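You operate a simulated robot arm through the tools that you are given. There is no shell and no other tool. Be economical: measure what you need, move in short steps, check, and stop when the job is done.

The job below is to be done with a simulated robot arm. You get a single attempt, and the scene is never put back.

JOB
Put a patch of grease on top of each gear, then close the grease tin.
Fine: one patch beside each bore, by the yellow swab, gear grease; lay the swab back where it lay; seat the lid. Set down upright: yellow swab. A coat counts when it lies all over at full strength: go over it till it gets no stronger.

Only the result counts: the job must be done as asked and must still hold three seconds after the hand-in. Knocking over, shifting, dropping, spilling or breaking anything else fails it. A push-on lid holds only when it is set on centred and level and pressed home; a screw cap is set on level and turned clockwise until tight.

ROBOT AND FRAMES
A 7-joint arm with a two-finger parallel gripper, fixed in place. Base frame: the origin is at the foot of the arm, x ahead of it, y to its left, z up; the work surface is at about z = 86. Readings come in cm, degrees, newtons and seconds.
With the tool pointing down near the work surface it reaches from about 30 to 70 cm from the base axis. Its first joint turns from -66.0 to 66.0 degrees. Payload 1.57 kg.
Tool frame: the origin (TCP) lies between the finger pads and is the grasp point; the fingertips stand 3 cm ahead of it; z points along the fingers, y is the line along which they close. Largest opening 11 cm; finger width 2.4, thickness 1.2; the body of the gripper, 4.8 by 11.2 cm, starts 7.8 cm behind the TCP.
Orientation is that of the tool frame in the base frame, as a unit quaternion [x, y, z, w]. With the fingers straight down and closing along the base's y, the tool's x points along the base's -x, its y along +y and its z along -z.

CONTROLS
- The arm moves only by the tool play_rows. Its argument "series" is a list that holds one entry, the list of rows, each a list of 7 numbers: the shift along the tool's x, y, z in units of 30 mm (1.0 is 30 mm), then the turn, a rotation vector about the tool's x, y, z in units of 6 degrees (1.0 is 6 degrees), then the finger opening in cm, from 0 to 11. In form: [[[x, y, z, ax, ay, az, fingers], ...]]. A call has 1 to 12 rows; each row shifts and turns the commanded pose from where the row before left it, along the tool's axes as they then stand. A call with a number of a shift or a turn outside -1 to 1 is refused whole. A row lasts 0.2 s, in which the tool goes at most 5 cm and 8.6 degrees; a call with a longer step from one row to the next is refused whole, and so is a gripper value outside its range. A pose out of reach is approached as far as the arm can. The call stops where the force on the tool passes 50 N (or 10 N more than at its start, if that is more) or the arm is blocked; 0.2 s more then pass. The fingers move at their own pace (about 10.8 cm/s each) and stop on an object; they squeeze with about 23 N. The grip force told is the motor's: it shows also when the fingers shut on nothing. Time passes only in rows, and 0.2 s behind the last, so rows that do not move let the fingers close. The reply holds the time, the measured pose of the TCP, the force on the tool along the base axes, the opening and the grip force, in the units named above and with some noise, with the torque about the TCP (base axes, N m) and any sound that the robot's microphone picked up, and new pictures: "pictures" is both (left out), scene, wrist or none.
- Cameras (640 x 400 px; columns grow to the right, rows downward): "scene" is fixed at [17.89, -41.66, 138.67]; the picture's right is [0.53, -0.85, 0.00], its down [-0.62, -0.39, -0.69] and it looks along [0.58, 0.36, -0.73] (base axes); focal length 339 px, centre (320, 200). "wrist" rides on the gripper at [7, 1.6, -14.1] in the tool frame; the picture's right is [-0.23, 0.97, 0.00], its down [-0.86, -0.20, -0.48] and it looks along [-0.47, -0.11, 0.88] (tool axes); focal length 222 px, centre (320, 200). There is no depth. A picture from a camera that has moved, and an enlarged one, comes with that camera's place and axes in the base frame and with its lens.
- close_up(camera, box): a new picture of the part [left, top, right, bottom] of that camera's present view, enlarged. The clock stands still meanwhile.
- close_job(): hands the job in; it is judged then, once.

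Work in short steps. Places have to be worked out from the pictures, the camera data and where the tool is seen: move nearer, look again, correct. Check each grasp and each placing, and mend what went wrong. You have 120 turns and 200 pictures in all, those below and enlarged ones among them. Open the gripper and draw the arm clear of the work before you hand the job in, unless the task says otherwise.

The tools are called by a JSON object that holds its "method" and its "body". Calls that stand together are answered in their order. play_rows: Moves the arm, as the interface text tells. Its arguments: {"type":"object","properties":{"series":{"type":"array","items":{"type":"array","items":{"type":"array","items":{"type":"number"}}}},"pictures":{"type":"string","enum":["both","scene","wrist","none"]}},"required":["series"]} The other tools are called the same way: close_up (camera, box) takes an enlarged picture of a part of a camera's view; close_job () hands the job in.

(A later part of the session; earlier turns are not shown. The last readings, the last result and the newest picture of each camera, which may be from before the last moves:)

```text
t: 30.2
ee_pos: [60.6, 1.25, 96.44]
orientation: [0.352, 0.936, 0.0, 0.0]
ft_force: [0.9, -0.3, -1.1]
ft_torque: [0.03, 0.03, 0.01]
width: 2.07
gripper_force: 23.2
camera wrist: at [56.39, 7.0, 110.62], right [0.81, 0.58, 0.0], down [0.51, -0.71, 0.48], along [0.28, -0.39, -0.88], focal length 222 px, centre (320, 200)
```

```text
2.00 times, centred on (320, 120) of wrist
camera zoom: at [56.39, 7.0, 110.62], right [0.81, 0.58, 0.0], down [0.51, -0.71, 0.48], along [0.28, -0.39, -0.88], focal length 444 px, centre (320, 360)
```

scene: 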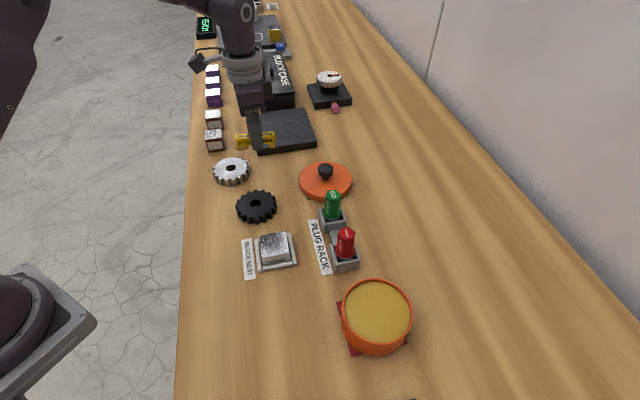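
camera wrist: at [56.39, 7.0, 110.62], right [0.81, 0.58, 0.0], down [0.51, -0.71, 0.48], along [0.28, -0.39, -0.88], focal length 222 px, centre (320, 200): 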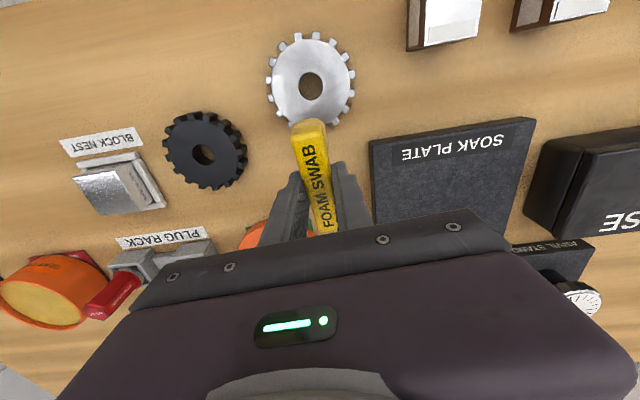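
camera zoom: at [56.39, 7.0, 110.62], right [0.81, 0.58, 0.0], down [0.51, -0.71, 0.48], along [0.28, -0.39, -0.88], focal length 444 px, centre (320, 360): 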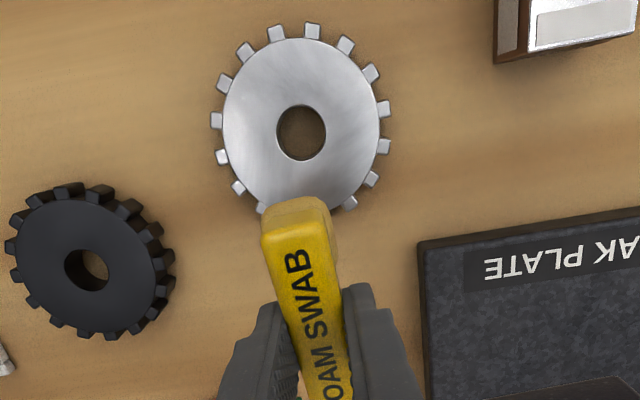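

Silver gear centre ≈(56.0,5.95). Align the foam 2.45 cm off-bore and descend close.

{"method": "play_rows", "body": {"series": [[[0.35, 0.17, 0.4, 0, 0, 0, 0], [0, 0, 0.7, 0, 0, 0, 0], [0, 0, 0.35, 0, 0, 0, 0], [0, 0, 0, 0, 0, 0, 0]]], "pictures": "none"}}

{"method": "close_up", "body": {"camera": "wrist", "box": [240, 40, 400, 200]}}

{"method": "close_up", "body": {"camera": "scene", "box": [190, 110, 290, 210]}}

```text
t: 31.2
ee_pos: [59.89, 2.3, 92.2]
orientation: [0.352, 0.936, 0.001, -0.001]
ft_force: [0.3, -0.2, -0.7]
ft_torque: [0.0, 0.02, 0.02]
width: 2.09
gripper_force: 23.0
```

```text
2.50 times, centred on (320, 120) of wrist
camera zoom: at [55.81, 8.1, 106.42], right [0.81, 0.58, 0.0], down [0.51, -0.71, 0.48], along [0.28, -0.39, -0.88], focal length 555 px, centre (320, 400)
```

zoom: 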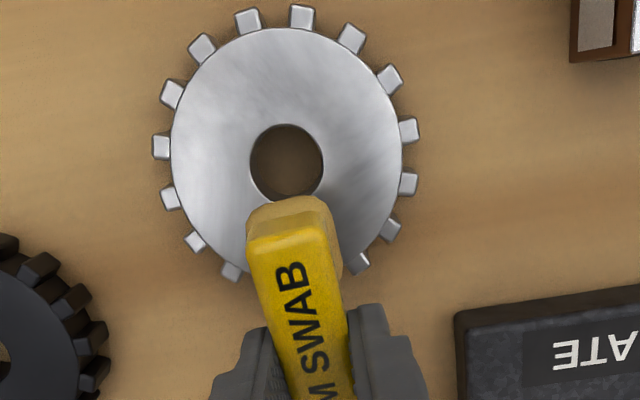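

```text
4.00 times, centred on (240, 160) of scene
camera zoom: at [17.89, -41.66, 138.67], right [0.53, -0.85, 0.0], down [-0.62, -0.39, -0.69], along [0.58, 0.36, -0.73], focal length 1355 px, centre (640, 360)
```

zoom: 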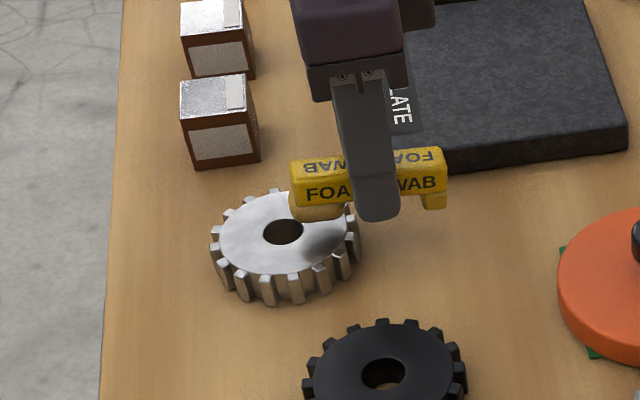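

Foam and foot are level, foam spans ~0.9–3.5 from the bore. Lower to contact.

{"method": "play_rows", "body": {"series": [[[0, 0, 0.1, 0, 0, 0, 0], [0, 0, 0.07, 0, 0, 0, 0], [0, 0, 0.05, 0, 0, 0, 0], [0, 0, 0, 0, 0, 0, 0]]], "pictures": "none"}}

{"method": "close_up", "body": {"camera": "scene", "box": [210, 130, 270, 190]}}

```text
t: 32.2
ee_pos: [59.83, 2.29, 91.47]
orientation: [0.352, 0.936, 0.0, 0.0]
ft_force: [-0.2, 0.3, -1.7]
ft_torque: [-0.04, -0.02, 0.03]
width: 2.08
gripper_force: 23.3
```

```text
6.67 times, centred on (240, 160) of scene
camera zoom: at [17.89, -41.66, 138.67], right [0.53, -0.85, 0.0], down [-0.62, -0.39, -0.69], along [0.58, 0.36, -0.73], focal length 2258 px, centre (853, 467)
```

zoom: 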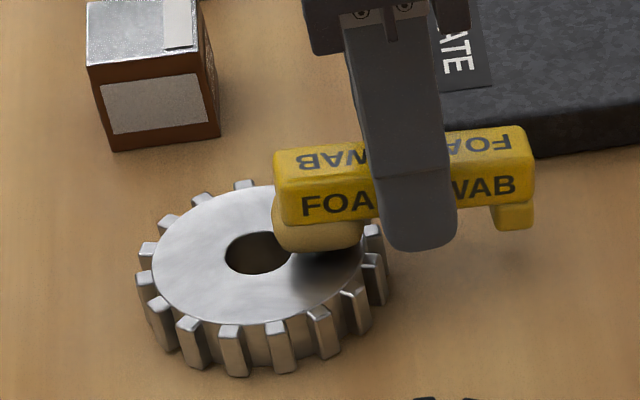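

Still no contact; continue down.

{"method": "play_rows", "body": {"series": [[[0, 0, 0.05, 0, 0, 0, 0], [0, 0, 0.04, 0, 0, 0, 0], [0, 0, 0, 0, 0, 0, 0]]], "pictures": "none"}}

{"method": "close_up", "body": {"camera": "scene", "box": [210, 130, 270, 190]}}

```text
t: 33.0
ee_pos: [60.01, 2.36, 91.48]
orientation: [0.352, 0.936, 0.0, 0.0]
ft_force: [-3.0, 1.3, 15.3]
ft_torque: [0.14, 0.38, -0.01]
width: 2.07
gripper_force: 22.5
```

```text
6.67 times, centred on (240, 160) of scene
camera zoom: at [17.85, -41.66, 138.67], right [0.53, -0.85, 0.0], down [-0.62, -0.39, -0.69], along [0.58, 0.36, -0.73], focal length 2258 px, centre (853, 467)
```

zoom: 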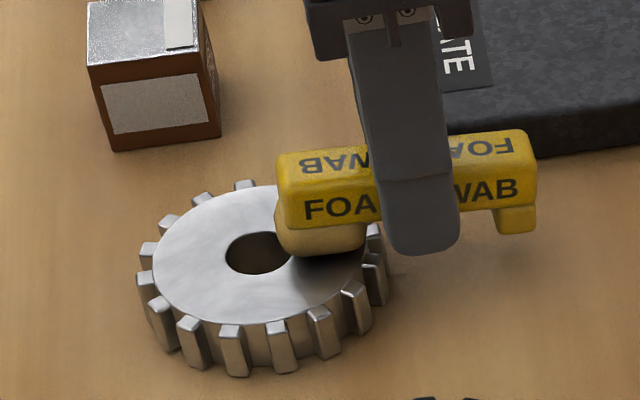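

Contact at 15 N at the foam. Ease off slightly and wipe tangentially, then lift and look.

{"method": "play_rows", "body": {"series": [[[0, 0.05, -0.02, 0, 0, 0, 0], [0, 0.05, 0, 0, 0, 0, 0], [0, -0.05, 0, 0, 0, 0, 0], [0, -0.05, 0, 0, 0, 0, 0], [0, -0.05, 0, 0, 0, 0, 0], [0, -0.05, 0, 0, 0, 0, 0], [0, 0.05, 0, 0, 0, 0, 0], [0, 0.05, 0, 0, 0, 0, 0], [0, 0, 0, 0, 0, 0, 0], [0, 0, 0, 0, 0, 0, 0]]], "pictures": "none"}}

{"method": "play_rows", "body": {"series": [[[0, 0, -0.1, 0, 0, 0, 0], [0, 0, -0.9, 0, 0, 0, 0], [0, 0, -0.7, 0, 0, 0, 0], [0, 0, 0, 0, 0, 0, 0]]], "pictures": "none"}}

{"method": "close_up", "body": {"camera": "scene", "box": [205, 130, 285, 210]}}

```text
t: 35.2
ee_pos: [59.98, 2.37, 91.41]
orientation: [0.352, 0.936, 0.0, 0.0]
ft_force: [0.4, 0.2, -0.5]
ft_torque: [0.02, 0.0, -0.04]
width: 2.08
gripper_force: 23.0
```

```text
t: 36.2
ee_pos: [60.09, 2.33, 96.77]
orientation: [0.352, 0.936, 0.0, 0.0]
ft_force: [1.1, -0.6, -0.3]
ft_torque: [0.01, 0.03, -0.01]
width: 2.09
gripper_force: 22.5
```

```text
5.00 times, centred on (245, 170) of scene
camera zoom: at [17.89, -41.66, 138.67], right [0.53, -0.85, 0.0], down [-0.62, -0.39, -0.69], along [0.58, 0.36, -0.73], focal length 1693 px, centre (695, 350)
```

zoom: 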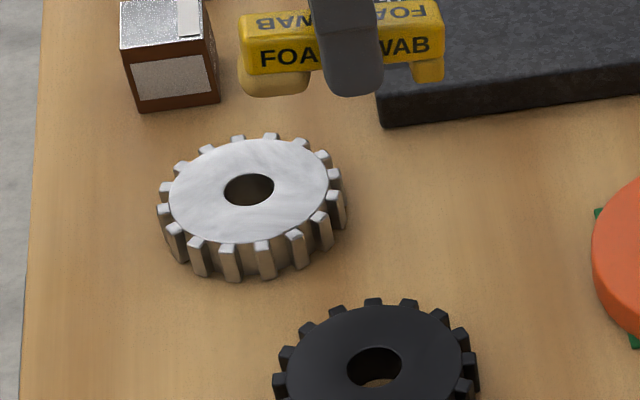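

{"method": "close_up", "body": {"camera": "scene", "box": [210, 150, 255, 195]}}

{"method": "close_up", "body": {"camera": "scene", "box": [230, 125, 290, 165]}}

{"method": "close_up", "body": {"camera": "wrist", "box": [260, 30, 390, 160]}}

```text
8.89 times, centred on (232, 172) of scene
camera zoom: at [17.89, -41.66, 138.67], right [0.53, -0.85, 0.0], down [-0.62, -0.39, -0.69], along [0.58, 0.36, -0.73], focal length 3010 px, centre (1098, 444)
```

zoom: 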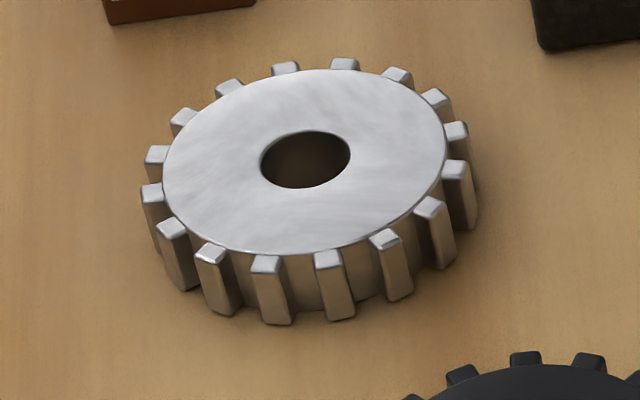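

```text
10.00 times, centred on (260, 145) of scene
camera zoom: at [17.89, -41.66, 138.67], right [0.53, -0.85, 0.0], down [-0.62, -0.39, -0.69], along [0.58, 0.36, -0.73], focal length 3387 px, centre (920, 750)
```

zoom: 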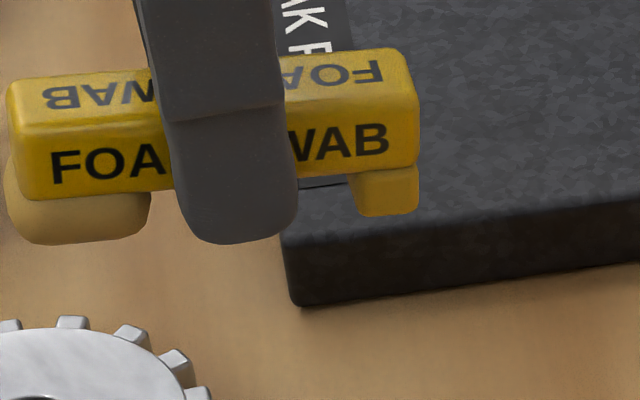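

```text
3.08 times, centred on (325, 95) of wrist
camera zoom: at [55.95, 8.14, 110.82], right [0.81, 0.58, 0.0], down [0.51, -0.71, 0.48], along [0.28, -0.39, -0.88], focal length 684 px, centre (305, 523)
```

zoom: 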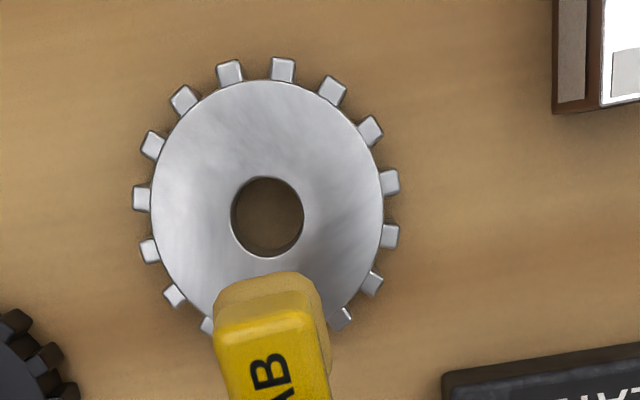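

No trace at all. I retry on the silver gear with sustained contact (~12 N) and longer strokes.

{"method": "play_rows", "body": {"series": [[[0, 0, 0.9, 0, 0, 0, 0], [0, 0, 0.7, 0, 0, 0, 0], [0, 0, 0.12, 0, 0, 0, 0], [0, 0, 0.04, 0, 0, 0, 0], [0, 0, 0, 0, 0, 0, 0]]], "pictures": "none"}}

```text
t: 37.4
ee_pos: [60.1, 2.28, 91.19]
orientation: [0.353, 0.936, 0.0, 0.001]
ft_force: [0.6, 2.4, 16.0]
ft_torque: [0.19, 0.31, -0.01]
width: 2.09
gripper_force: 22.5
```

{"method": "play_rows", "body": {"series": [[[0, 0.1, 0, 0, 0, 0, 0], [0, 0.1, 0, 0, 0, 0, 0], [0, -0.1, 0, 0, 0, 0, 0], [0, -0.1, 0, 0, 0, 0, 0], [0, -0.1, 0, 0, 0, 0, 0], [0, -0.1, 0, 0, 0, 0, 0], [0, 0.1, 0, 0, 0, 0, 0], [0, 0.1, 0, 0, 0, 0, 0], [0, 0.1, 0, 0, 0, 0, 0], [0, 0.1, 0, 0, 0, 0, 0], [0, -0.1, 0, 0, 0, 0, 0], [0, -0.1, 0, 0, 0, 0, 0]]], "pictures": "none"}}

{"method": "close_up", "body": {"camera": "scene", "box": [210, 130, 270, 190]}}

{"method": "play_rows", "body": {"series": [[[0, 0, -0.1, 0, 0, 0, 0], [0, 0, -0.9, 0, 0, 0, 0], [0, 0, -0.7, 0, 0, 0, 0], [0, 0, 0, 0, 0, 0, 0]]], "pictures": "none"}}

{"method": "close_up", "body": {"camera": "scene", "box": [205, 130, 285, 210]}}

```text
t: 40.0
ee_pos: [60.05, 2.36, 91.06]
orientation: [0.352, 0.936, 0.0, 0.0]
ft_force: [2.0, 3.2, 8.0]
ft_torque: [0.21, 0.12, -0.09]
width: 2.06
gripper_force: 22.4
```

```text
6.67 times, centred on (240, 160) of scene
camera zoom: at [17.87, -41.65, 138.67], right [0.53, -0.85, 0.0], down [-0.62, -0.39, -0.69], along [0.58, 0.36, -0.73], focal length 2258 px, centre (853, 467)
```

zoom: 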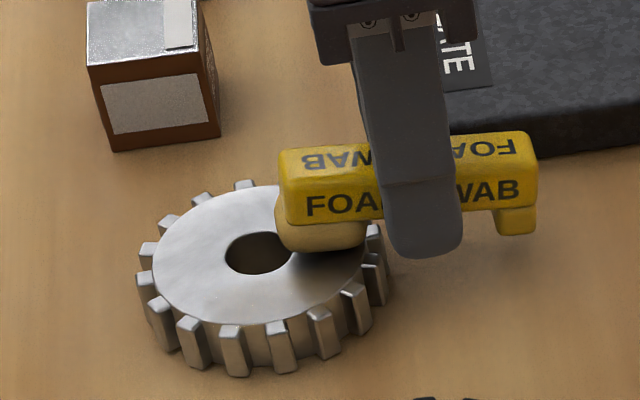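

```text
t: 41.0
ee_pos: [60.09, 2.21, 96.19]
orientation: [0.352, 0.936, 0.0, 0.001]
ft_force: [0.2, -0.9, -0.2]
ft_torque: [0.03, 0.02, 0.0]
width: 2.1
gripper_force: 23.1
```

```text
5.00 times, centred on (245, 170) of scene
camera zoom: at [17.89, -41.66, 138.67], right [0.53, -0.85, 0.0], down [-0.62, -0.39, -0.69], along [0.58, 0.36, -0.73], focal length 1693 px, centre (695, 350)
```

zoom: 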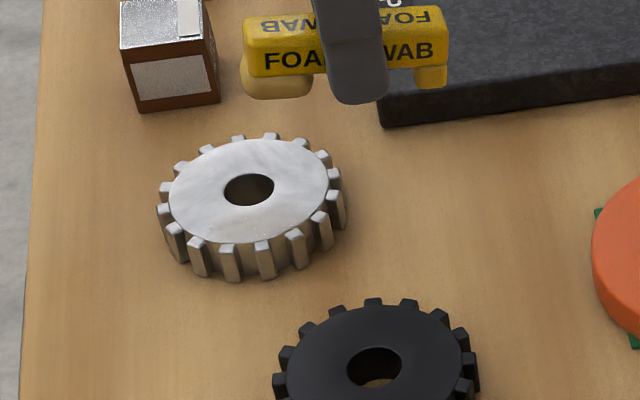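

Still nothing. I try a slow, light approach passing through small forces (0.3 mm per row).

{"method": "play_rows", "body": {"series": [[[0, 0, 0.9, 0, 0, 0, 0], [0, 0, 0.62, 0, 0, 0, 0], [0, 0, 0.02, 0, 0, 0, 0], [0, 0, 0.01, 0, 0, 0, 0], [0, 0, 0.01, 0, 0, 0, 0], [0, 0, 0.01, 0, 0, 0, 0], [0, 0, 0.01, 0, 0, 0, 0], [0, 0, 0.01, 0, 0, 0, 0], [0, 0, 0.01, 0, 0, 0, 0], [0, 0, 0.01, 0, 0, 0, 0], [0, 0, 0.01, 0, 0, 0, 0]]], "pictures": "none"}}

```text
t: 43.4
ee_pos: [59.97, 2.35, 91.39]
orientation: [0.352, 0.936, 0.001, -0.001]
ft_force: [-0.5, -0.3, -0.3]
ft_torque: [-0.01, -0.02, -0.03]
width: 2.11
gripper_force: 23.2
```

{"method": "play_rows", "body": {"series": [[[0, 0, 0.015, 0, 0, 0, 0], [0, 0, 0.015, 0, 0, 0, 0], [0, 0, 0, 0, 0, 0, 0]]], "pictures": "none"}}

{"method": "play_rows", "body": {"series": [[[0, 0, 0.015, 0, 0, 0, 0], [0, 0, 0, 0, 0, 0, 0]]], "pictures": "none"}}

```text
t: 44.2
ee_pos: [59.98, 2.4, 91.36]
orientation: [0.353, 0.936, 0.0, 0.0]
ft_force: [-0.1, 0.4, 0.1]
ft_torque: [-0.02, -0.01, -0.01]
width: 2.08
gripper_force: 22.9
```

```text
t: 44.8
ee_pos: [59.96, 2.44, 91.26]
orientation: [0.352, 0.936, 0.0, 0.0]
ft_force: [0.5, 0.0, 0.0]
ft_torque: [-0.01, 0.02, 0.0]
width: 2.09
gripper_force: 23.4
```

{"method": "play_rows", "body": {"series": [[[0, 0, 0.015, 0, 0, 0, 0], [0, 0, 0, 0, 0, 0, 0]]], "pictures": "none"}}

{"method": "play_rows", "body": {"series": [[[0, 0, 0.015, 0, 0, 0, 0], [0, 0, 0, 0, 0, 0, 0]]], "pictures": "none"}}

{"method": "close_up", "body": {"camera": "scene", "box": [210, 130, 270, 190]}}

```text
t: 45.4
ee_pos: [60.01, 2.43, 91.27]
orientation: [0.351, 0.936, 0.0, 0.0]
ft_force: [0.3, -0.2, -0.7]
ft_torque: [0.0, -0.04, -0.04]
width: 2.09
gripper_force: 22.9
```

```text
t: 46.0
ee_pos: [60.08, 2.39, 91.11]
orientation: [0.352, 0.936, 0.001, 0.0]
ft_force: [0.0, -0.6, -0.8]
ft_torque: [-0.01, -0.02, 0.05]
width: 2.09
gripper_force: 22.8
```

```text
6.67 times, centred on (240, 160) of scene
camera zoom: at [17.89, -41.66, 138.67], right [0.53, -0.85, 0.0], down [-0.62, -0.39, -0.69], along [0.58, 0.36, -0.73], focal length 2258 px, centre (853, 467)
```

zoom: 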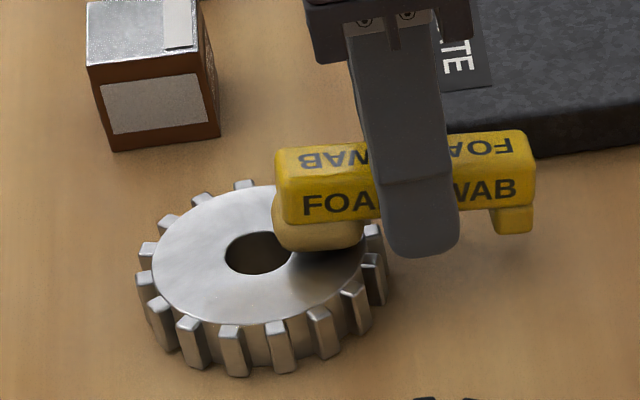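

{"method": "play_rows", "body": {"series": [[[0, 0, 0.015, 0, 0, 0, 0], [0, 0, 0, 0, 0, 0, 0]]], "pictures": "none"}}

{"method": "play_rows", "body": {"series": [[[0, 0, 0.015, 0, 0, 0, 0], [0, 0, 0, 0, 0, 0, 0]]], "pictures": "none"}}

{"method": "play_rows", "body": {"series": [[[0, 0, 0.015, 0, 0, 0, 0], [0, 0, 0, 0, 0, 0, 0]]], "pictures": "none"}}

```text
t: 46.6
ee_pos: [60.01, 2.45, 91.17]
orientation: [0.353, 0.936, 0.0, -0.001]
ft_force: [-0.4, 0.2, -0.1]
ft_torque: [0.02, -0.03, 0.01]
width: 2.07
gripper_force: 23.2
```

```text
t: 47.2
ee_pos: [59.99, 2.4, 91.2]
orientation: [0.352, 0.936, 0.0, 0.002]
ft_force: [1.4, -0.4, 5.8]
ft_torque: [0.07, 0.08, 0.0]
width: 2.07
gripper_force: 23.1
```

```text
t: 47.8
ee_pos: [60.03, 2.29, 91.21]
orientation: [0.352, 0.936, 0.0, 0.0]
ft_force: [1.6, -1.8, 7.4]
ft_torque: [0.03, 0.04, 0.0]
width: 2.11
gripper_force: 23.0
```

Light contact at 6–7 N. Dwell and slow short strokes, then lift and check.

{"method": "play_rows", "body": {"series": [[[0, 0, 0, 0, 0, 0, 0], [0, 0, 0, 0, 0, 0, 0], [0, 0.04, 0, 0, 0, 0, 0], [0, 0.04, 0, 0, 0, 0, 0], [0, 0.04, 0, 0, 0, 0, 0], [0, -0.04, 0, 0, 0, 0, 0], [0, -0.04, 0, 0, 0, 0, 0], [0, -0.04, 0, 0, 0, 0, 0], [0, -0.04, 0, 0, 0, 0, 0], [0, -0.04, 0, 0, 0, 0, 0], [0, -0.04, 0, 0, 0, 0, 0], [0, 0, 0, 0, 0, 0, 0]]], "pictures": "none"}}

{"method": "play_rows", "body": {"series": [[[0, 0.12, -0.1, 0, 0, 0, 0], [0, 0, -0.9, 0, 0, 0, 0], [0, 0, -0.9, 0, 0, 0, 0], [0, 0, -0.4, 0, 0, 0, 0], [0, 0, 0, 0, 0, 0, 0]]], "pictures": "none"}}

{"method": "close_up", "body": {"camera": "scene", "box": [205, 140, 275, 210]}}

```text
t: 50.4
ee_pos: [59.79, 2.15, 91.19]
orientation: [0.352, 0.936, 0.0, 0.0]
ft_force: [0.9, -0.1, 0.9]
ft_torque: [-0.02, -0.03, -0.03]
width: 2.09
gripper_force: 23.2
```

```text
t: 51.6
ee_pos: [60.1, 2.24, 97.94]
orientation: [0.351, 0.936, 0.0, 0.0]
ft_force: [0.4, 0.0, 0.2]
ft_torque: [0.02, 0.01, 0.0]
width: 2.09
gripper_force: 23.3
```

```text
5.71 times, centred on (240, 175) of scene
camera zoom: at [17.89, -41.66, 138.67], right [0.53, -0.85, 0.0], down [-0.62, -0.39, -0.69], along [0.58, 0.36, -0.73], focal length 1935 px, centre (777, 343)
```

zoom: 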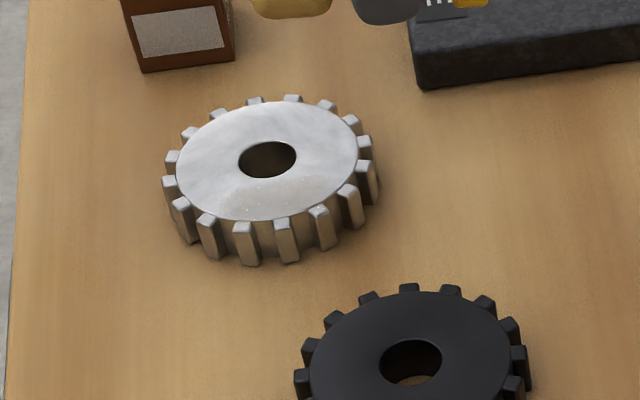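

{"method": "close_up", "body": {"camera": "scene", "box": [217, 150, 257, 180]}}

{"method": "close_up", "body": {"camera": "wrist", "box": [250, 20, 390, 160]}}

{"method": "close_up", "body": {"camera": "scene", "box": [237, 187, 277, 217]}}

```text
13.33 times, centred on (237, 165) of scene
camera zoom: at [17.89, -41.66, 138.67], right [0.53, -0.85, 0.0], down [-0.62, -0.39, -0.69], along [0.58, 0.36, -0.73], focal length 4516 px, centre (1427, 667)
```

zoom: 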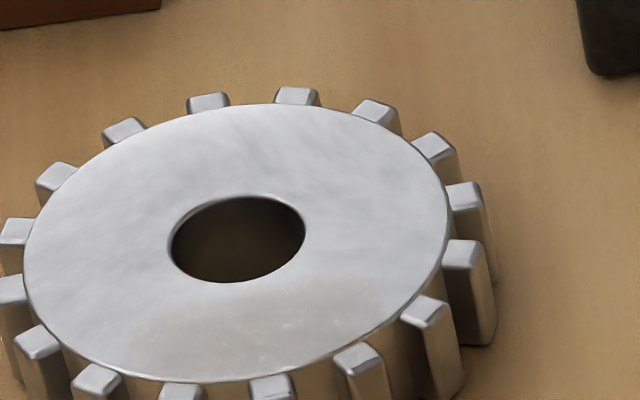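

```text
2.86 times, centred on (320, 90) of wrist
camera zoom: at [56.0, 8.0, 112.14], right [0.81, 0.58, 0.0], down [0.51, -0.71, 0.48], along [0.28, -0.39, -0.88], focal length 635 px, centre (320, 514)
```

zoom: 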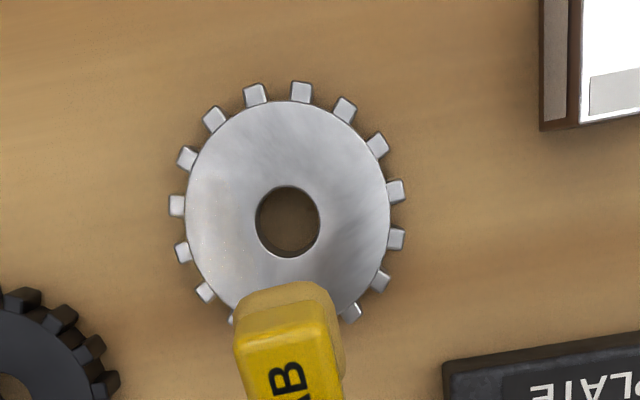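

```text
13.33 times, centred on (257, 202) of scene
camera zoom: at [17.89, -41.66, 138.67], right [0.53, -0.85, 0.0], down [-0.62, -0.39, -0.69], along [0.58, 0.36, -0.73], focal length 4516 px, centre (1160, 173)
```

zoom: 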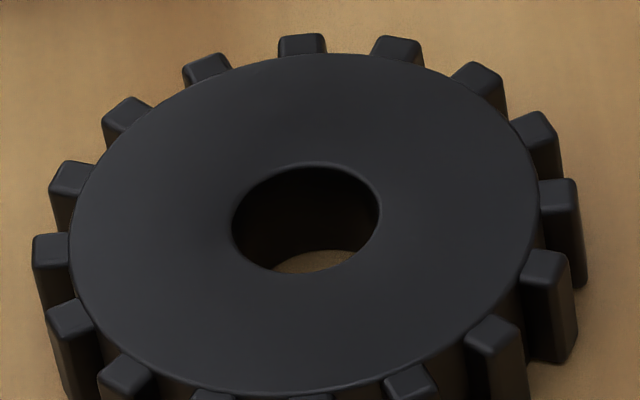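

A very faint, speckled patch has appeared on the silver gear — on the (-x,-y) side of the bore, around (54.6,4.3), where the stroke only grazed. So that is the coating spot; I move the foam over it.

{"method": "play_rows", "body": {"series": [[[0.47, -0.34, 0, 0, 0, 0, 0], [0.47, -0.34, 0, 0, 0, 0, 0], [0, 0, 0.8, 0, 0, 0, 0], [0, 0, 0.8, 0, 0, 0, 0], [0, 0, 0.4, 0, 0, 0, 0], [0, 0, 0, 0, 0, 0, 0]]], "pictures": "none"}}

{"method": "close_up", "body": {"camera": "scene", "box": [205, 140, 275, 210]}}

{"method": "close_up", "body": {"camera": "wrist", "box": [250, 20, 410, 180]}}

```text
t: 53.0
ee_pos: [56.61, 2.59, 92.16]
orientation: [0.352, 0.936, 0.0, 0.0]
ft_force: [-0.1, -0.1, 0.0]
ft_torque: [-0.01, 0.01, 0.02]
width: 2.08
gripper_force: 22.7
```

```text
5.71 times, centred on (240, 175) of scene
camera zoom: at [17.89, -41.66, 138.67], right [0.53, -0.85, 0.0], down [-0.62, -0.39, -0.69], along [0.58, 0.36, -0.73], focal length 1935 px, centre (777, 343)
```

zoom: 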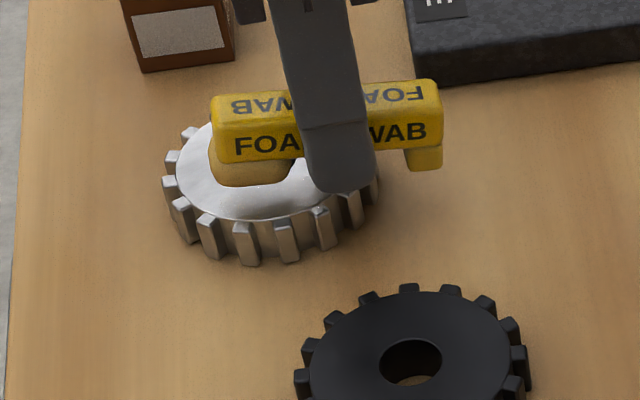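

```text
2.50 times, centred on (330, 100) of wrist
camera zoom: at [52.58, 8.37, 106.33], right [0.81, 0.58, 0.0], down [0.51, -0.71, 0.48], along [0.28, -0.39, -0.88], focal length 555 px, centre (295, 450)
```

zoom: 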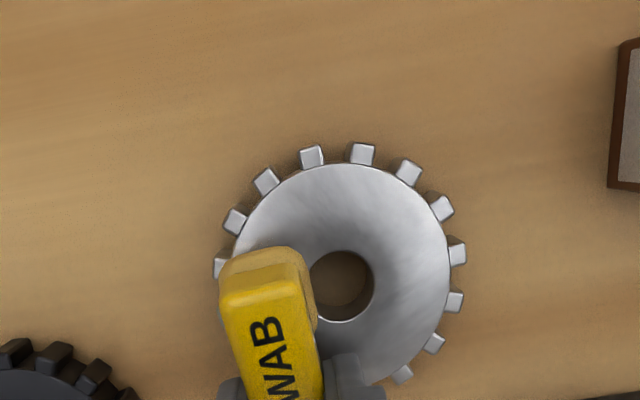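

Lower onto the spot to contact here.

{"method": "play_rows", "body": {"series": [[[0, 0, 0.15, 0, 0, 0, 0], [0, 0, 0.1, 0, 0, 0, 0], [0, 0, 0.05, 0, 0, 0, 0], [0, 0, 0, 0, 0, 0, 0]]], "pictures": "none"}}

```text
t: 54.0
ee_pos: [56.52, 2.67, 91.17]
orientation: [0.352, 0.936, 0.0, 0.0]
ft_force: [0.8, -0.1, 0.3]
ft_torque: [-0.02, -0.01, 0.01]
width: 2.07
gripper_force: 23.5
```

{"method": "play_rows", "body": {"series": [[[0, 0, 0.04, 0, 0, 0, 0], [0, 0, 0.04, 0, 0, 0, 0], [0, 0, 0, 0, 0, 0, 0]]], "pictures": "none"}}

{"method": "close_up", "body": {"camera": "scene", "box": [210, 145, 260, 195]}}

```text
t: 54.8
ee_pos: [56.6, 2.66, 90.99]
orientation: [0.352, 0.936, 0.001, 0.001]
ft_force: [-1.7, -0.2, 21.2]
ft_torque: [0.16, 0.4, 0.0]
width: 2.08
gripper_force: 23.6
```

```text
8.00 times, centred on (235, 170) of scene
camera zoom: at [17.85, -41.66, 138.67], right [0.53, -0.85, 0.0], down [-0.62, -0.39, -0.69], along [0.58, 0.36, -0.73], focal length 2709 px, centre (1000, 440)
```

zoom: 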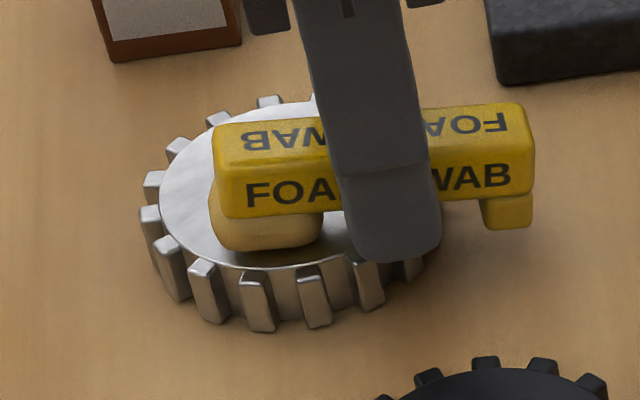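

21 N here. Ease slightly and wipe along the bar direction (tangential to the gear), then lift away to look.

{"method": "play_rows", "body": {"series": [[[0.09, 0, -0.015, 0, 0, 0, 0], [0.09, 0, 0, 0, 0, 0, 0], [0.09, 0, 0, 0, 0, 0, 0], [-0.09, 0, 0, 0, 0, 0, 0], [-0.09, 0, 0, 0, 0, 0, 0], [-0.09, 0, 0, 0, 0, 0, 0], [-0.09, 0, 0, 0, 0, 0, 0], [-0.09, 0, 0, 0, 0, 0, 0], [-0.09, 0, 0, 0, 0, 0, 0], [0.09, 0, 0, 0, 0, 0, 0], [0.09, 0, 0, 0, 0, 0, 0], [0.09, 0, 0, 0, 0, 0, 0]]], "pictures": "none"}}

{"method": "play_rows", "body": {"series": [[[0, 0, -0.1, 0, 0, 0, 0], [0, 0, -0.8, 0, 0, 0, 0], [0, 0, -0.8, 0, 0, 0, 0], [-0.6, 0, -0.4, 0, 0, 0, 0], [-0.6, 0, 0, 0, 0, 0, 0], [0, 0, 0, 0, 0, 0, 0]]], "pictures": "none"}}

{"method": "close_up", "body": {"camera": "scene", "box": [205, 145, 265, 190]}}

{"method": "close_up", "body": {"camera": "wrist", "box": [250, 20, 410, 180]}}

```text
t: 55.7
ee_pos: [56.26, 2.96, 90.91]
orientation: [0.351, 0.936, 0.001, 0.005]
ft_force: [-1.1, -1.2, 6.4]
ft_torque: [-0.03, 0.16, 0.07]
width: 2.08
gripper_force: 23.2
stopped in row 4: the force on the tool passed its limit at 52 N (the readings are from after the stop); the commanded pose is now the measured one
```

```text
t: 57.1
ee_pos: [58.85, 0.59, 97.47]
orientation: [0.352, 0.936, 0.001, 0.003]
ft_force: [-0.1, -0.7, -0.4]
ft_torque: [-0.01, -0.02, -0.05]
width: 2.09
gripper_force: 23.4
```

```text
8.89 times, centred on (235, 168) of scene
camera zoom: at [17.89, -41.66, 138.67], right [0.53, -0.85, 0.0], down [-0.62, -0.39, -0.69], along [0.58, 0.36, -0.73], focal length 3010 px, centre (1076, 489)
```

zoom: 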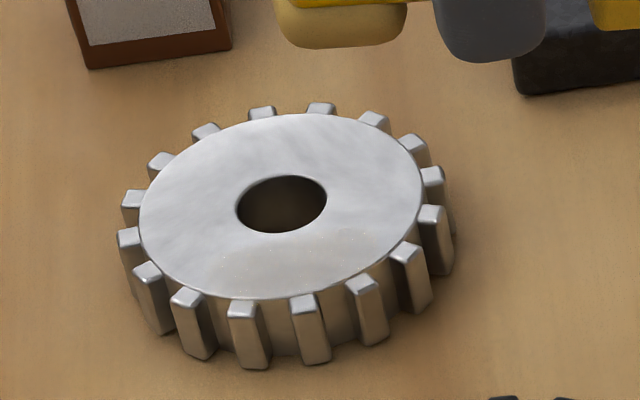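

```text
2.50 times, centred on (330, 100) of wrist
camera zoom: at [54.74, 6.45, 111.54], right [0.81, 0.58, 0.0], down [0.51, -0.71, 0.48], along [0.29, -0.39, -0.88], focal length 555 px, centre (295, 450)
```

zoom: 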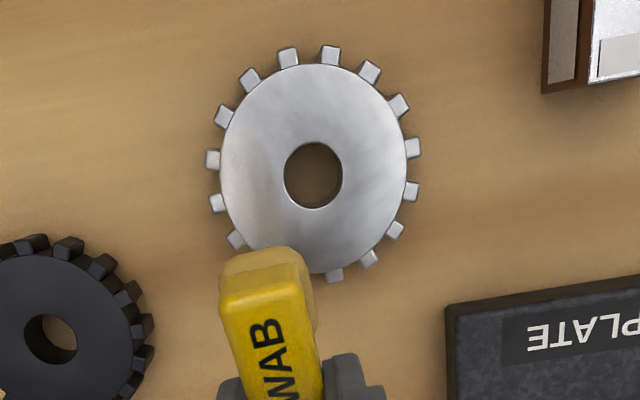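

The patch is faintly stronger. Let me look at its extents closely.

{"method": "close_up", "body": {"camera": "scene", "box": [217, 158, 253, 183]}}

{"method": "close_up", "body": {"camera": "wrist", "box": [295, 35, 365, 105]}}

```text
16.00 times, centred on (235, 170) of scene
camera zoom: at [17.89, -41.66, 138.67], right [0.53, -0.85, 0.0], down [-0.62, -0.39, -0.69], along [0.58, 0.36, -0.73], focal length 5419 px, centre (1680, 672)
```

zoom: 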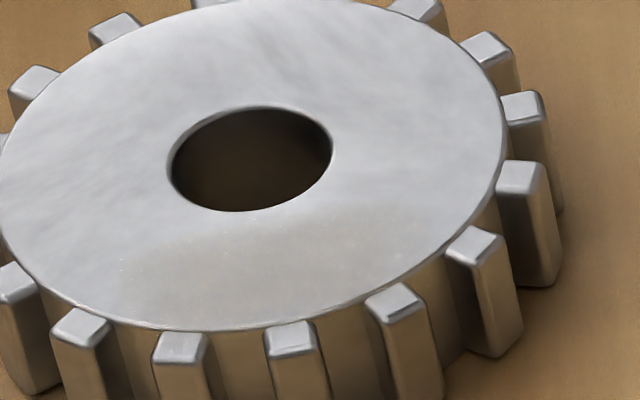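

```text
5.71 times, centred on (330, 70) of wrist
camera zoom: at [54.74, 6.45, 111.54], right [0.81, 0.58, 0.0], down [0.51, -0.71, 0.48], along [0.29, -0.39, -0.88], focal length 1269 px, centre (263, 943)
```

zoom: 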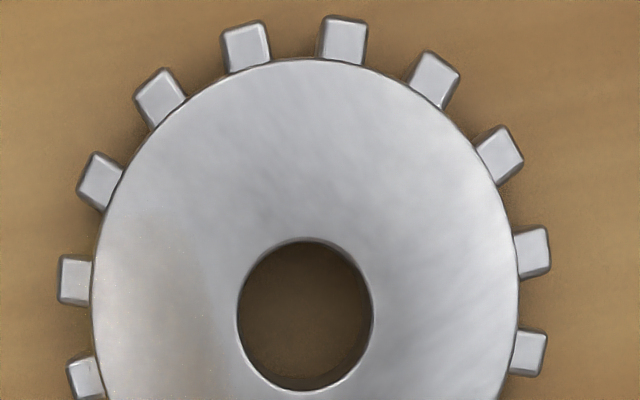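

The coating spot on the silver gear is a rectangle on the (-0.77,-0.64) side of the bore, radial 1.25–3.3, tangential ±~1.9. I align the bar with its tangent (10° more turn) and centre the foam at (54.2,4.5).

{"method": "play_rows", "body": {"series": [[[0, 0, 0, 0, 0, 0.83, 0], [0, 0, 0, 0, 0, 0.83, 0], [0.55, -0.19, 0, 0, 0, 0, 0], [0.55, -0.19, 0, 0, 0, 0, 0], [0, 0, 0.8, 0, 0, 0, 0], [0, 0, 0.8, 0, 0, 0, 0], [0, 0, 0.2, 0, 0, 0, 0], [0, 0, 0, 0, 0, 0, 0]]], "pictures": "none"}}

{"method": "close_up", "body": {"camera": "wrist", "box": [250, 20, 410, 180]}}

{"method": "close_up", "body": {"camera": "scene", "box": [205, 140, 275, 210]}}

```text
t: 58.9
ee_pos: [55.8, 2.58, 91.96]
orientation: [0.431, 0.902, 0.0, 0.003]
ft_force: [0.5, 0.5, -1.2]
ft_torque: [-0.04, -0.03, 0.03]
width: 2.09
gripper_force: 23.1
```

```text
2.50 times, centred on (330, 100) of wrist
camera zoom: at [52.79, 9.08, 106.08], right [0.9, 0.43, 0.01], down [0.38, -0.79, 0.48], along [0.21, -0.43, -0.88], focal length 555 px, centre (295, 450)
```

zoom: 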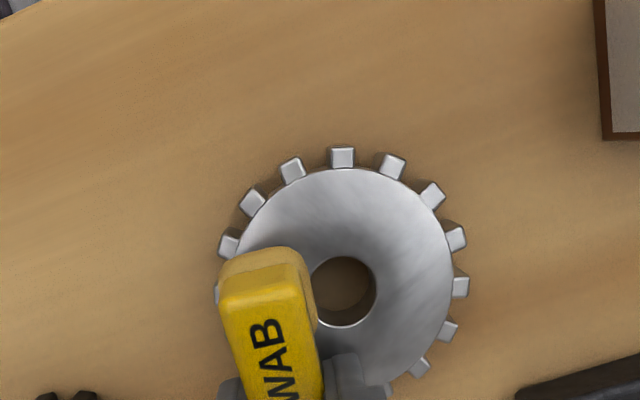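

```text
5.71 times, centred on (240, 175) of scene
camera zoom: at [17.89, -41.66, 138.67], right [0.53, -0.85, 0.0], down [-0.62, -0.39, -0.69], along [0.58, 0.36, -0.73], focal length 1935 px, centre (777, 343)
```

zoom: 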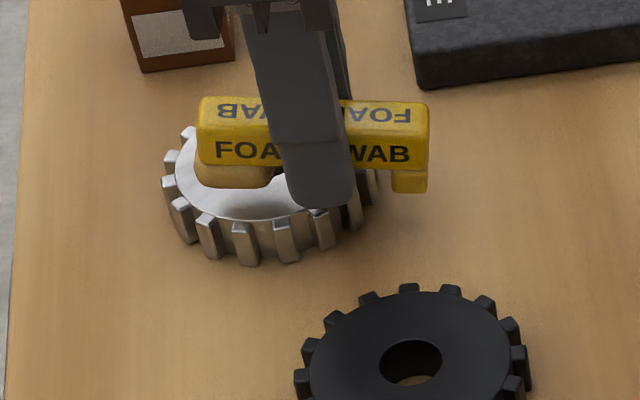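

Foam sits about 1 cm too far along the bar direction relative to the patch centre; shift -1 cm along tool x, then lower to light contact.

{"method": "play_rows", "body": {"series": [[[-0.33, 0, 0.05, 0, 0, 0, 0], [0, 0, 0.15, 0, 0, 0, 0], [0, 0, 0.03, 0, 0, 0, 0], [0, 0, 0, 0, 0, 0, 0]]], "pictures": "none"}}

{"method": "play_rows", "body": {"series": [[[0, 0, 0.02, 0, 0, 0, 0], [0, 0, 0, 0, 0, 0, 0]]], "pictures": "none"}}

```text
t: 59.9
ee_pos: [56.58, 1.85, 91.12]
orientation: [0.431, 0.902, 0.001, 0.005]
ft_force: [-0.7, -0.3, -0.5]
ft_torque: [0.06, -0.02, -0.02]
width: 2.07
gripper_force: 22.9
```

```text
t: 60.5
ee_pos: [56.48, 1.7, 91.08]
orientation: [0.431, 0.902, 0.0, 0.004]
ft_force: [0.0, -1.0, -0.2]
ft_torque: [-0.01, 0.01, 0.0]
width: 2.05
gripper_force: 22.8
```

{"method": "play_rows", "body": {"series": [[[0, 0, 0.02, 0, 0, 0, 0], [0, 0, 0, 0, 0, 0, 0]]], "pictures": "none"}}

{"method": "play_rows", "body": {"series": [[[0, 0, 0.015, 0, 0, 0, 0], [0, 0, 0, 0, 0, 0, 0]]], "pictures": "none"}}

{"method": "play_rows", "body": {"series": [[[0, 0, 0.015, 0, 0, 0, 0], [0, 0, 0, 0, 0, 0, 0]]], "pictures": "none"}}

```text
t: 61.1
ee_pos: [56.67, 1.78, 91.11]
orientation: [0.431, 0.902, 0.0, 0.004]
ft_force: [-0.4, -0.2, 0.5]
ft_torque: [-0.01, 0.0, 0.04]
width: 2.11
gripper_force: 22.3
```

```text
t: 61.7
ee_pos: [56.63, 1.76, 91.14]
orientation: [0.431, 0.902, 0.001, 0.005]
ft_force: [-0.2, 0.7, 0.1]
ft_torque: [0.02, 0.02, 0.01]
width: 2.09
gripper_force: 23.1
```

```text
t: 62.3
ee_pos: [56.61, 1.84, 91.02]
orientation: [0.431, 0.902, 0.001, 0.004]
ft_force: [-0.7, 0.4, 2.2]
ft_torque: [0.01, 0.05, 0.0]
width: 2.09
gripper_force: 23.2
```

Contact found. One more 0.5 mm, then gentle tangential strokes.

{"method": "play_rows", "body": {"series": [[[0, 0, 0.015, 0, 0, 0, 0], [-0.06, 0, 0, 0, 0, 0, 0], [-0.06, 0, 0, 0, 0, 0, 0], [-0.06, 0, 0, 0, 0, 0, 0], [0.06, 0, 0, 0, 0, 0, 0], [0.06, 0, 0, 0, 0, 0, 0], [0.06, 0, 0, 0, 0, 0, 0], [0.06, 0, 0, 0, 0, 0, 0], [0.06, 0, 0, 0, 0, 0, 0], [-0.06, 0, 0, 0, 0, 0, 0], [-0.06, 0, 0, 0, 0, 0, 0], [0, 0, 0, 0, 0, 0, 0]]], "pictures": "none"}}

{"method": "close_up", "body": {"camera": "scene", "box": [205, 140, 275, 210]}}

```text
t: 64.9
ee_pos: [56.58, 1.98, 90.98]
orientation: [0.431, 0.903, 0.0, 0.002]
ft_force: [-7.4, 0.7, 13.3]
ft_torque: [0.19, 0.18, 0.12]
width: 2.06
gripper_force: 23.2
stopped in row 12: the force on the tool passed its limit at 51 N (the readings are from after the stop); the commanded pose is now the measured one
```

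```text
5.71 times, centred on (240, 175) of scene
camera zoom: at [17.85, -41.66, 138.67], right [0.53, -0.85, 0.0], down [-0.62, -0.39, -0.69], along [0.58, 0.36, -0.73], focal length 1935 px, centre (777, 343)
```

zoom: 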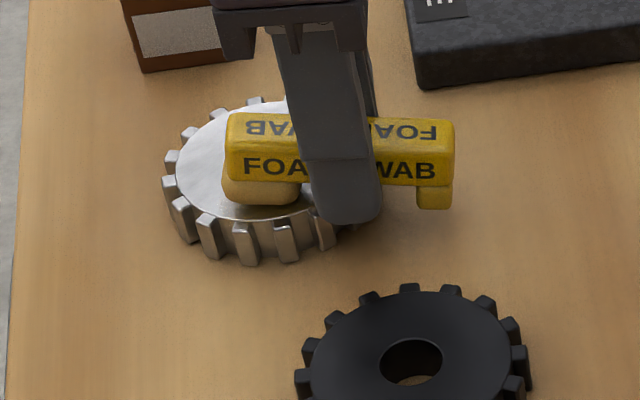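

Stroke ended with a spike; lift gently and look.

{"method": "play_rows", "body": {"series": [[[0, 0, -0.1, 0, 0, 0, 0], [0, 0, -0.8, 0, 0, 0, 0], [0, 0, -0.8, 0, 0, 0, 0], [-0.9, 0, -0.3, 0, 0, 0, 0], [-0.6, 0, 0, 0, 0, 0, 0], [0, 0, 0, 0, 0, 0, 0]]], "pictures": "none"}}

{"method": "close_up", "body": {"camera": "scene", "box": [215, 152, 255, 182]}}

{"method": "close_up", "body": {"camera": "wrist", "box": [250, 0, 390, 140]}}

```text
t: 66.3
ee_pos: [59.34, -1.65, 96.97]
orientation: [0.43, 0.903, 0.002, 0.002]
ft_force: [0.7, 0.1, -0.7]
ft_torque: [0.02, -0.01, -0.02]
width: 2.05
gripper_force: 23.4
```

```text
13.33 times, centred on (235, 167) of scene
camera zoom: at [17.89, -41.66, 138.67], right [0.53, -0.85, 0.0], down [-0.62, -0.39, -0.69], along [0.58, 0.36, -0.73], focal length 4516 px, centre (1453, 640)
```

zoom: 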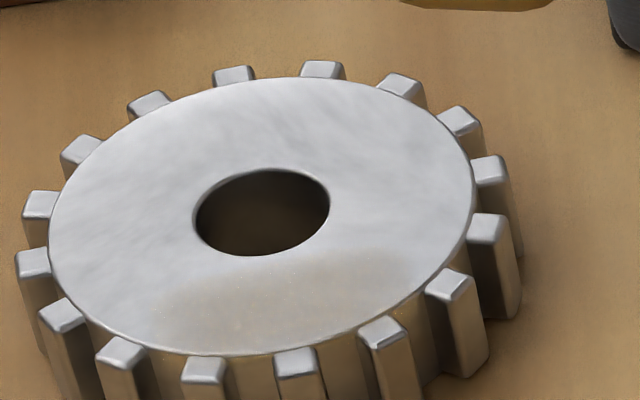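

```text
2.86 times, centred on (320, 70) of wrist
camera zoom: at [56.21, 4.85, 111.15], right [0.9, 0.44, 0.01], down [0.38, -0.79, 0.48], along [0.21, -0.43, -0.88], focal length 635 px, centre (320, 571)
```

zoom: 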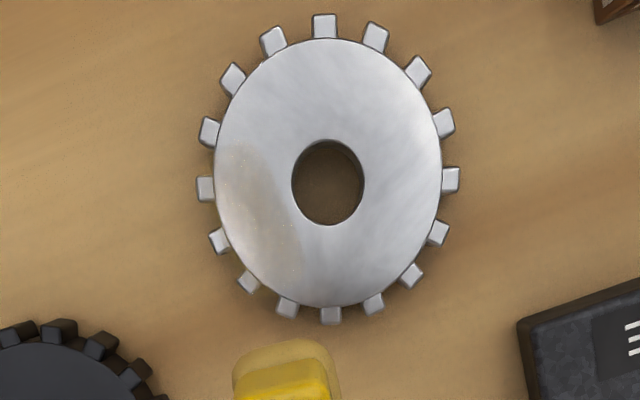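

The patch is now clearly visible and strengthening. I go over it again using radial (tool-y) strokes, which were smoother, first at the upper half.

{"method": "play_rows", "body": {"series": [[[0.83, 0.01, 0, 0, 0, 0, 0], [0.83, 0.01, 0, 0, 0, 0, 0], [0, 0, 0.8, 0, 0, 0, 0], [0, 0, 0.8, 0, 0, 0, 0], [0, 0, 0.3, 0, 0, 0, 0], [0, 0, 0.04, 0, 0, 0, 0], [0, 0, 0.03, 0, 0, 0, 0], [0, 0, 0, 0, 0, 0, 0]]], "pictures": "none"}}

```text
t: 68.1
ee_pos: [56.33, 2.44, 91.15]
orientation: [0.43, 0.903, 0.003, 0.002]
ft_force: [-0.9, -0.3, 0.1]
ft_torque: [0.01, 0.03, 0.01]
width: 2.09
gripper_force: 22.9
```

{"method": "play_rows", "body": {"series": [[[0, 0.06, 0.015, 0, 0, 0, 0], [0, 0.06, 0.015, 0, 0, 0, 0], [0, -0.06, 0.01, 0, 0, 0, 0], [0, -0.06, 0.01, 0, 0, 0, 0], [0, -0.06, 0, 0, 0, 0, 0], [0, -0.06, 0, 0, 0, 0, 0], [0, 0.06, 0, 0, 0, 0, 0], [0, 0.06, 0, 0, 0, 0, 0], [0, 0, 0, 0, 0, 0, 0]]], "pictures": "none"}}

```text
t: 70.1
ee_pos: [56.11, 2.35, 91.06]
orientation: [0.431, 0.902, 0.001, 0.002]
ft_force: [-1.0, -2.4, 40.5]
ft_torque: [0.02, 0.61, 0.38]
width: 2.07
gripper_force: 23.4
```

40 N — too firm; ease up slightly and stroke.

{"method": "play_rows", "body": {"series": [[[0, 0, -0.025, 0, 0, 0, 0], [0, 0, 0, 0, 0, 0, 0]]], "pictures": "none"}}

```text
t: 70.7
ee_pos: [56.27, 2.25, 91.04]
orientation: [0.432, 0.902, 0.0, 0.002]
ft_force: [-0.4, -10.2, 28.8]
ft_torque: [-0.31, 0.5, 0.24]
width: 2.06
gripper_force: 22.9
```

{"method": "play_rows", "body": {"series": [[[0, 0, -0.02, 0, 0, 0, 0], [0, 0.06, 0, 0, 0, 0, 0], [0, 0.06, 0, 0, 0, 0, 0], [0, -0.06, 0, 0, 0, 0, 0], [0, -0.06, 0, 0, 0, 0, 0], [0, -0.06, 0, 0, 0, 0, 0], [0, -0.06, 0, 0, 0, 0, 0], [0, 0.06, 0, 0, 0, 0, 0], [0, 0.06, 0, 0, 0, 0, 0], [0, 0, 0, 0, 0, 0, 0]]], "pictures": "none"}}

{"method": "play_rows", "body": {"series": [[[0, 0, -0.1, 0, 0, 0, 0], [0, 0, -0.8, 0, 0, 0, 0], [0, 0, -0.8, 0, 0, 0, 0], [-0.9, 0, -0.3, 0, 0, 0, 0], [-0.6, 0, 0, 0, 0, 0, 0], [0, 0, 0, 0, 0, 0, 0]]], "pictures": "none"}}

{"method": "close_up", "body": {"camera": "scene", "box": [215, 152, 255, 182]}}

{"method": "close_up", "body": {"camera": "wrist", "box": [250, 0, 390, 140]}}

```text
t: 72.9
ee_pos: [56.35, 2.56, 91.05]
orientation: [0.43, 0.903, 0.001, 0.001]
ft_force: [0.0, -0.3, -0.3]
ft_torque: [0.01, 0.01, 0.02]
width: 2.1
gripper_force: 23.5
```

```text
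t: 74.3
ee_pos: [59.25, -1.18, 96.99]
orientation: [0.43, 0.903, 0.002, 0.002]
ft_force: [0.1, -0.3, 0.5]
ft_torque: [-0.01, -0.02, 0.01]
width: 2.08
gripper_force: 23.4
```

```text
13.33 times, centred on (235, 167) of scene
camera zoom: at [17.89, -41.66, 138.67], right [0.53, -0.85, 0.0], down [-0.62, -0.39, -0.69], along [0.58, 0.36, -0.73], focal length 4516 px, centre (1453, 640)
```

zoom: 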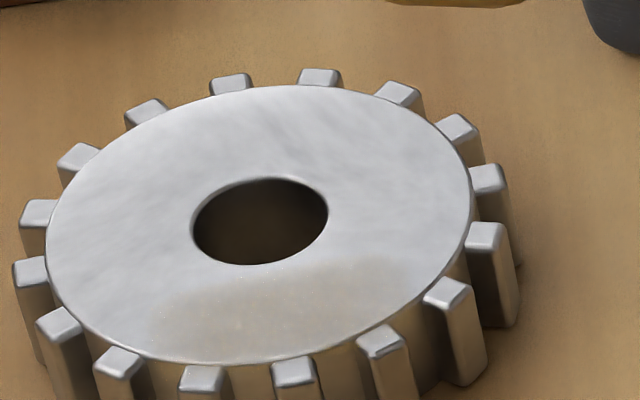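

```text
2.86 times, centred on (320, 70) of wrist
camera zoom: at [56.06, 5.21, 111.17], right [0.9, 0.44, 0.0], down [0.38, -0.79, 0.48], along [0.21, -0.43, -0.88], focal length 635 px, centre (320, 571)
```

zoom: 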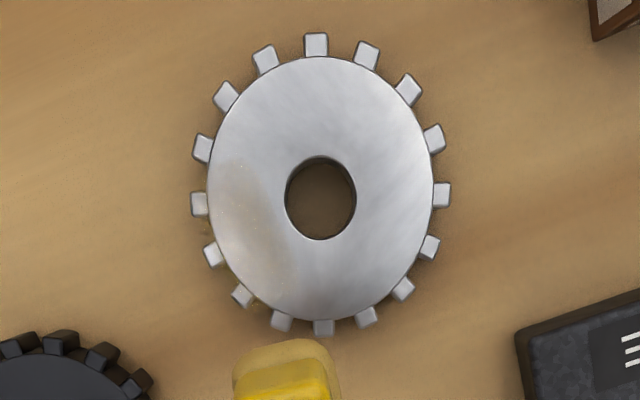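

The silver patch looks similar to before, perhaps near saturation. I check the black gear up close for any faint film.

{"method": "close_up", "body": {"camera": "scene", "box": [237, 187, 277, 217]}}

{"method": "close_up", "body": {"camera": "scene", "box": [215, 155, 251, 182]}}

{"method": "close_up", "body": {"camera": "scene", "box": [220, 130, 290, 160]}}

```text
13.33 times, centred on (257, 202) of scene
camera zoom: at [17.89, -41.66, 138.67], right [0.53, -0.85, 0.0], down [-0.62, -0.39, -0.69], along [0.58, 0.36, -0.73], focal length 4516 px, centre (1160, 173)
```

zoom: 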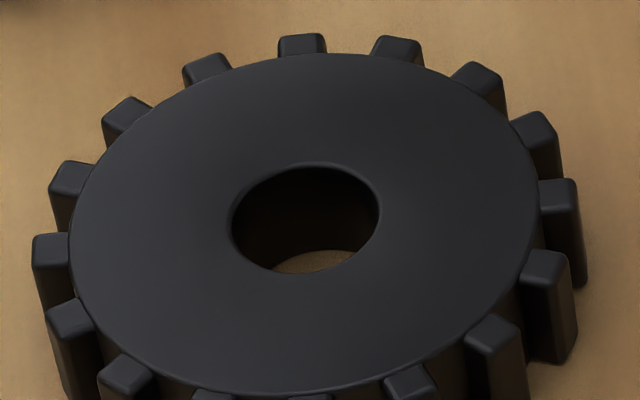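

```text
14.81 times, centred on (233, 168) of scene
camera zoom: at [17.89, -41.66, 138.67], right [0.53, -0.85, 0.0], down [-0.62, -0.39, -0.69], along [0.58, 0.36, -0.73], focal length 5017 px, centre (1609, 667)
```

zoom: 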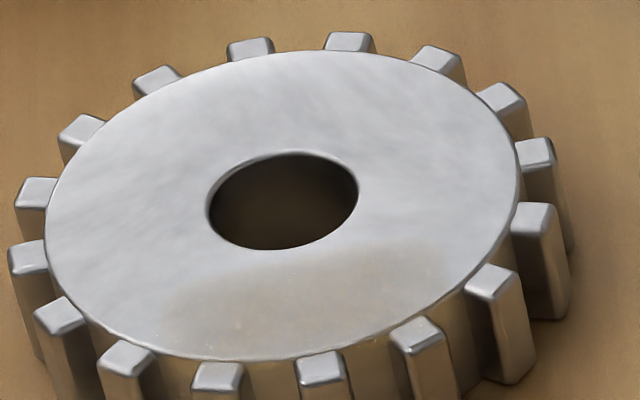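

```text
9.14 times, centred on (255, 145) of scene
camera zoom: at [17.89, -41.66, 138.67], right [0.53, -0.85, 0.0], down [-0.62, -0.39, -0.69], along [0.58, 0.36, -0.73], focal length 3096 px, centre (914, 703)
```

zoom: 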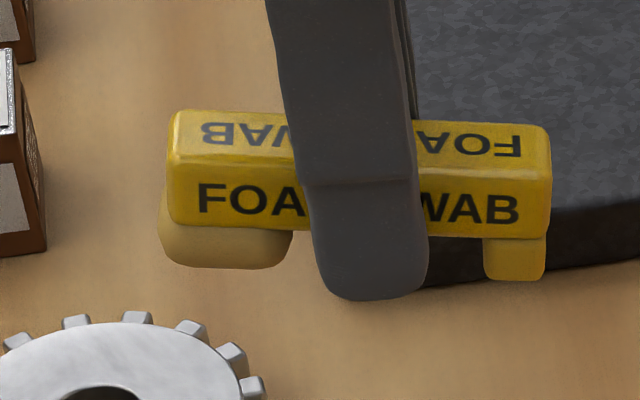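

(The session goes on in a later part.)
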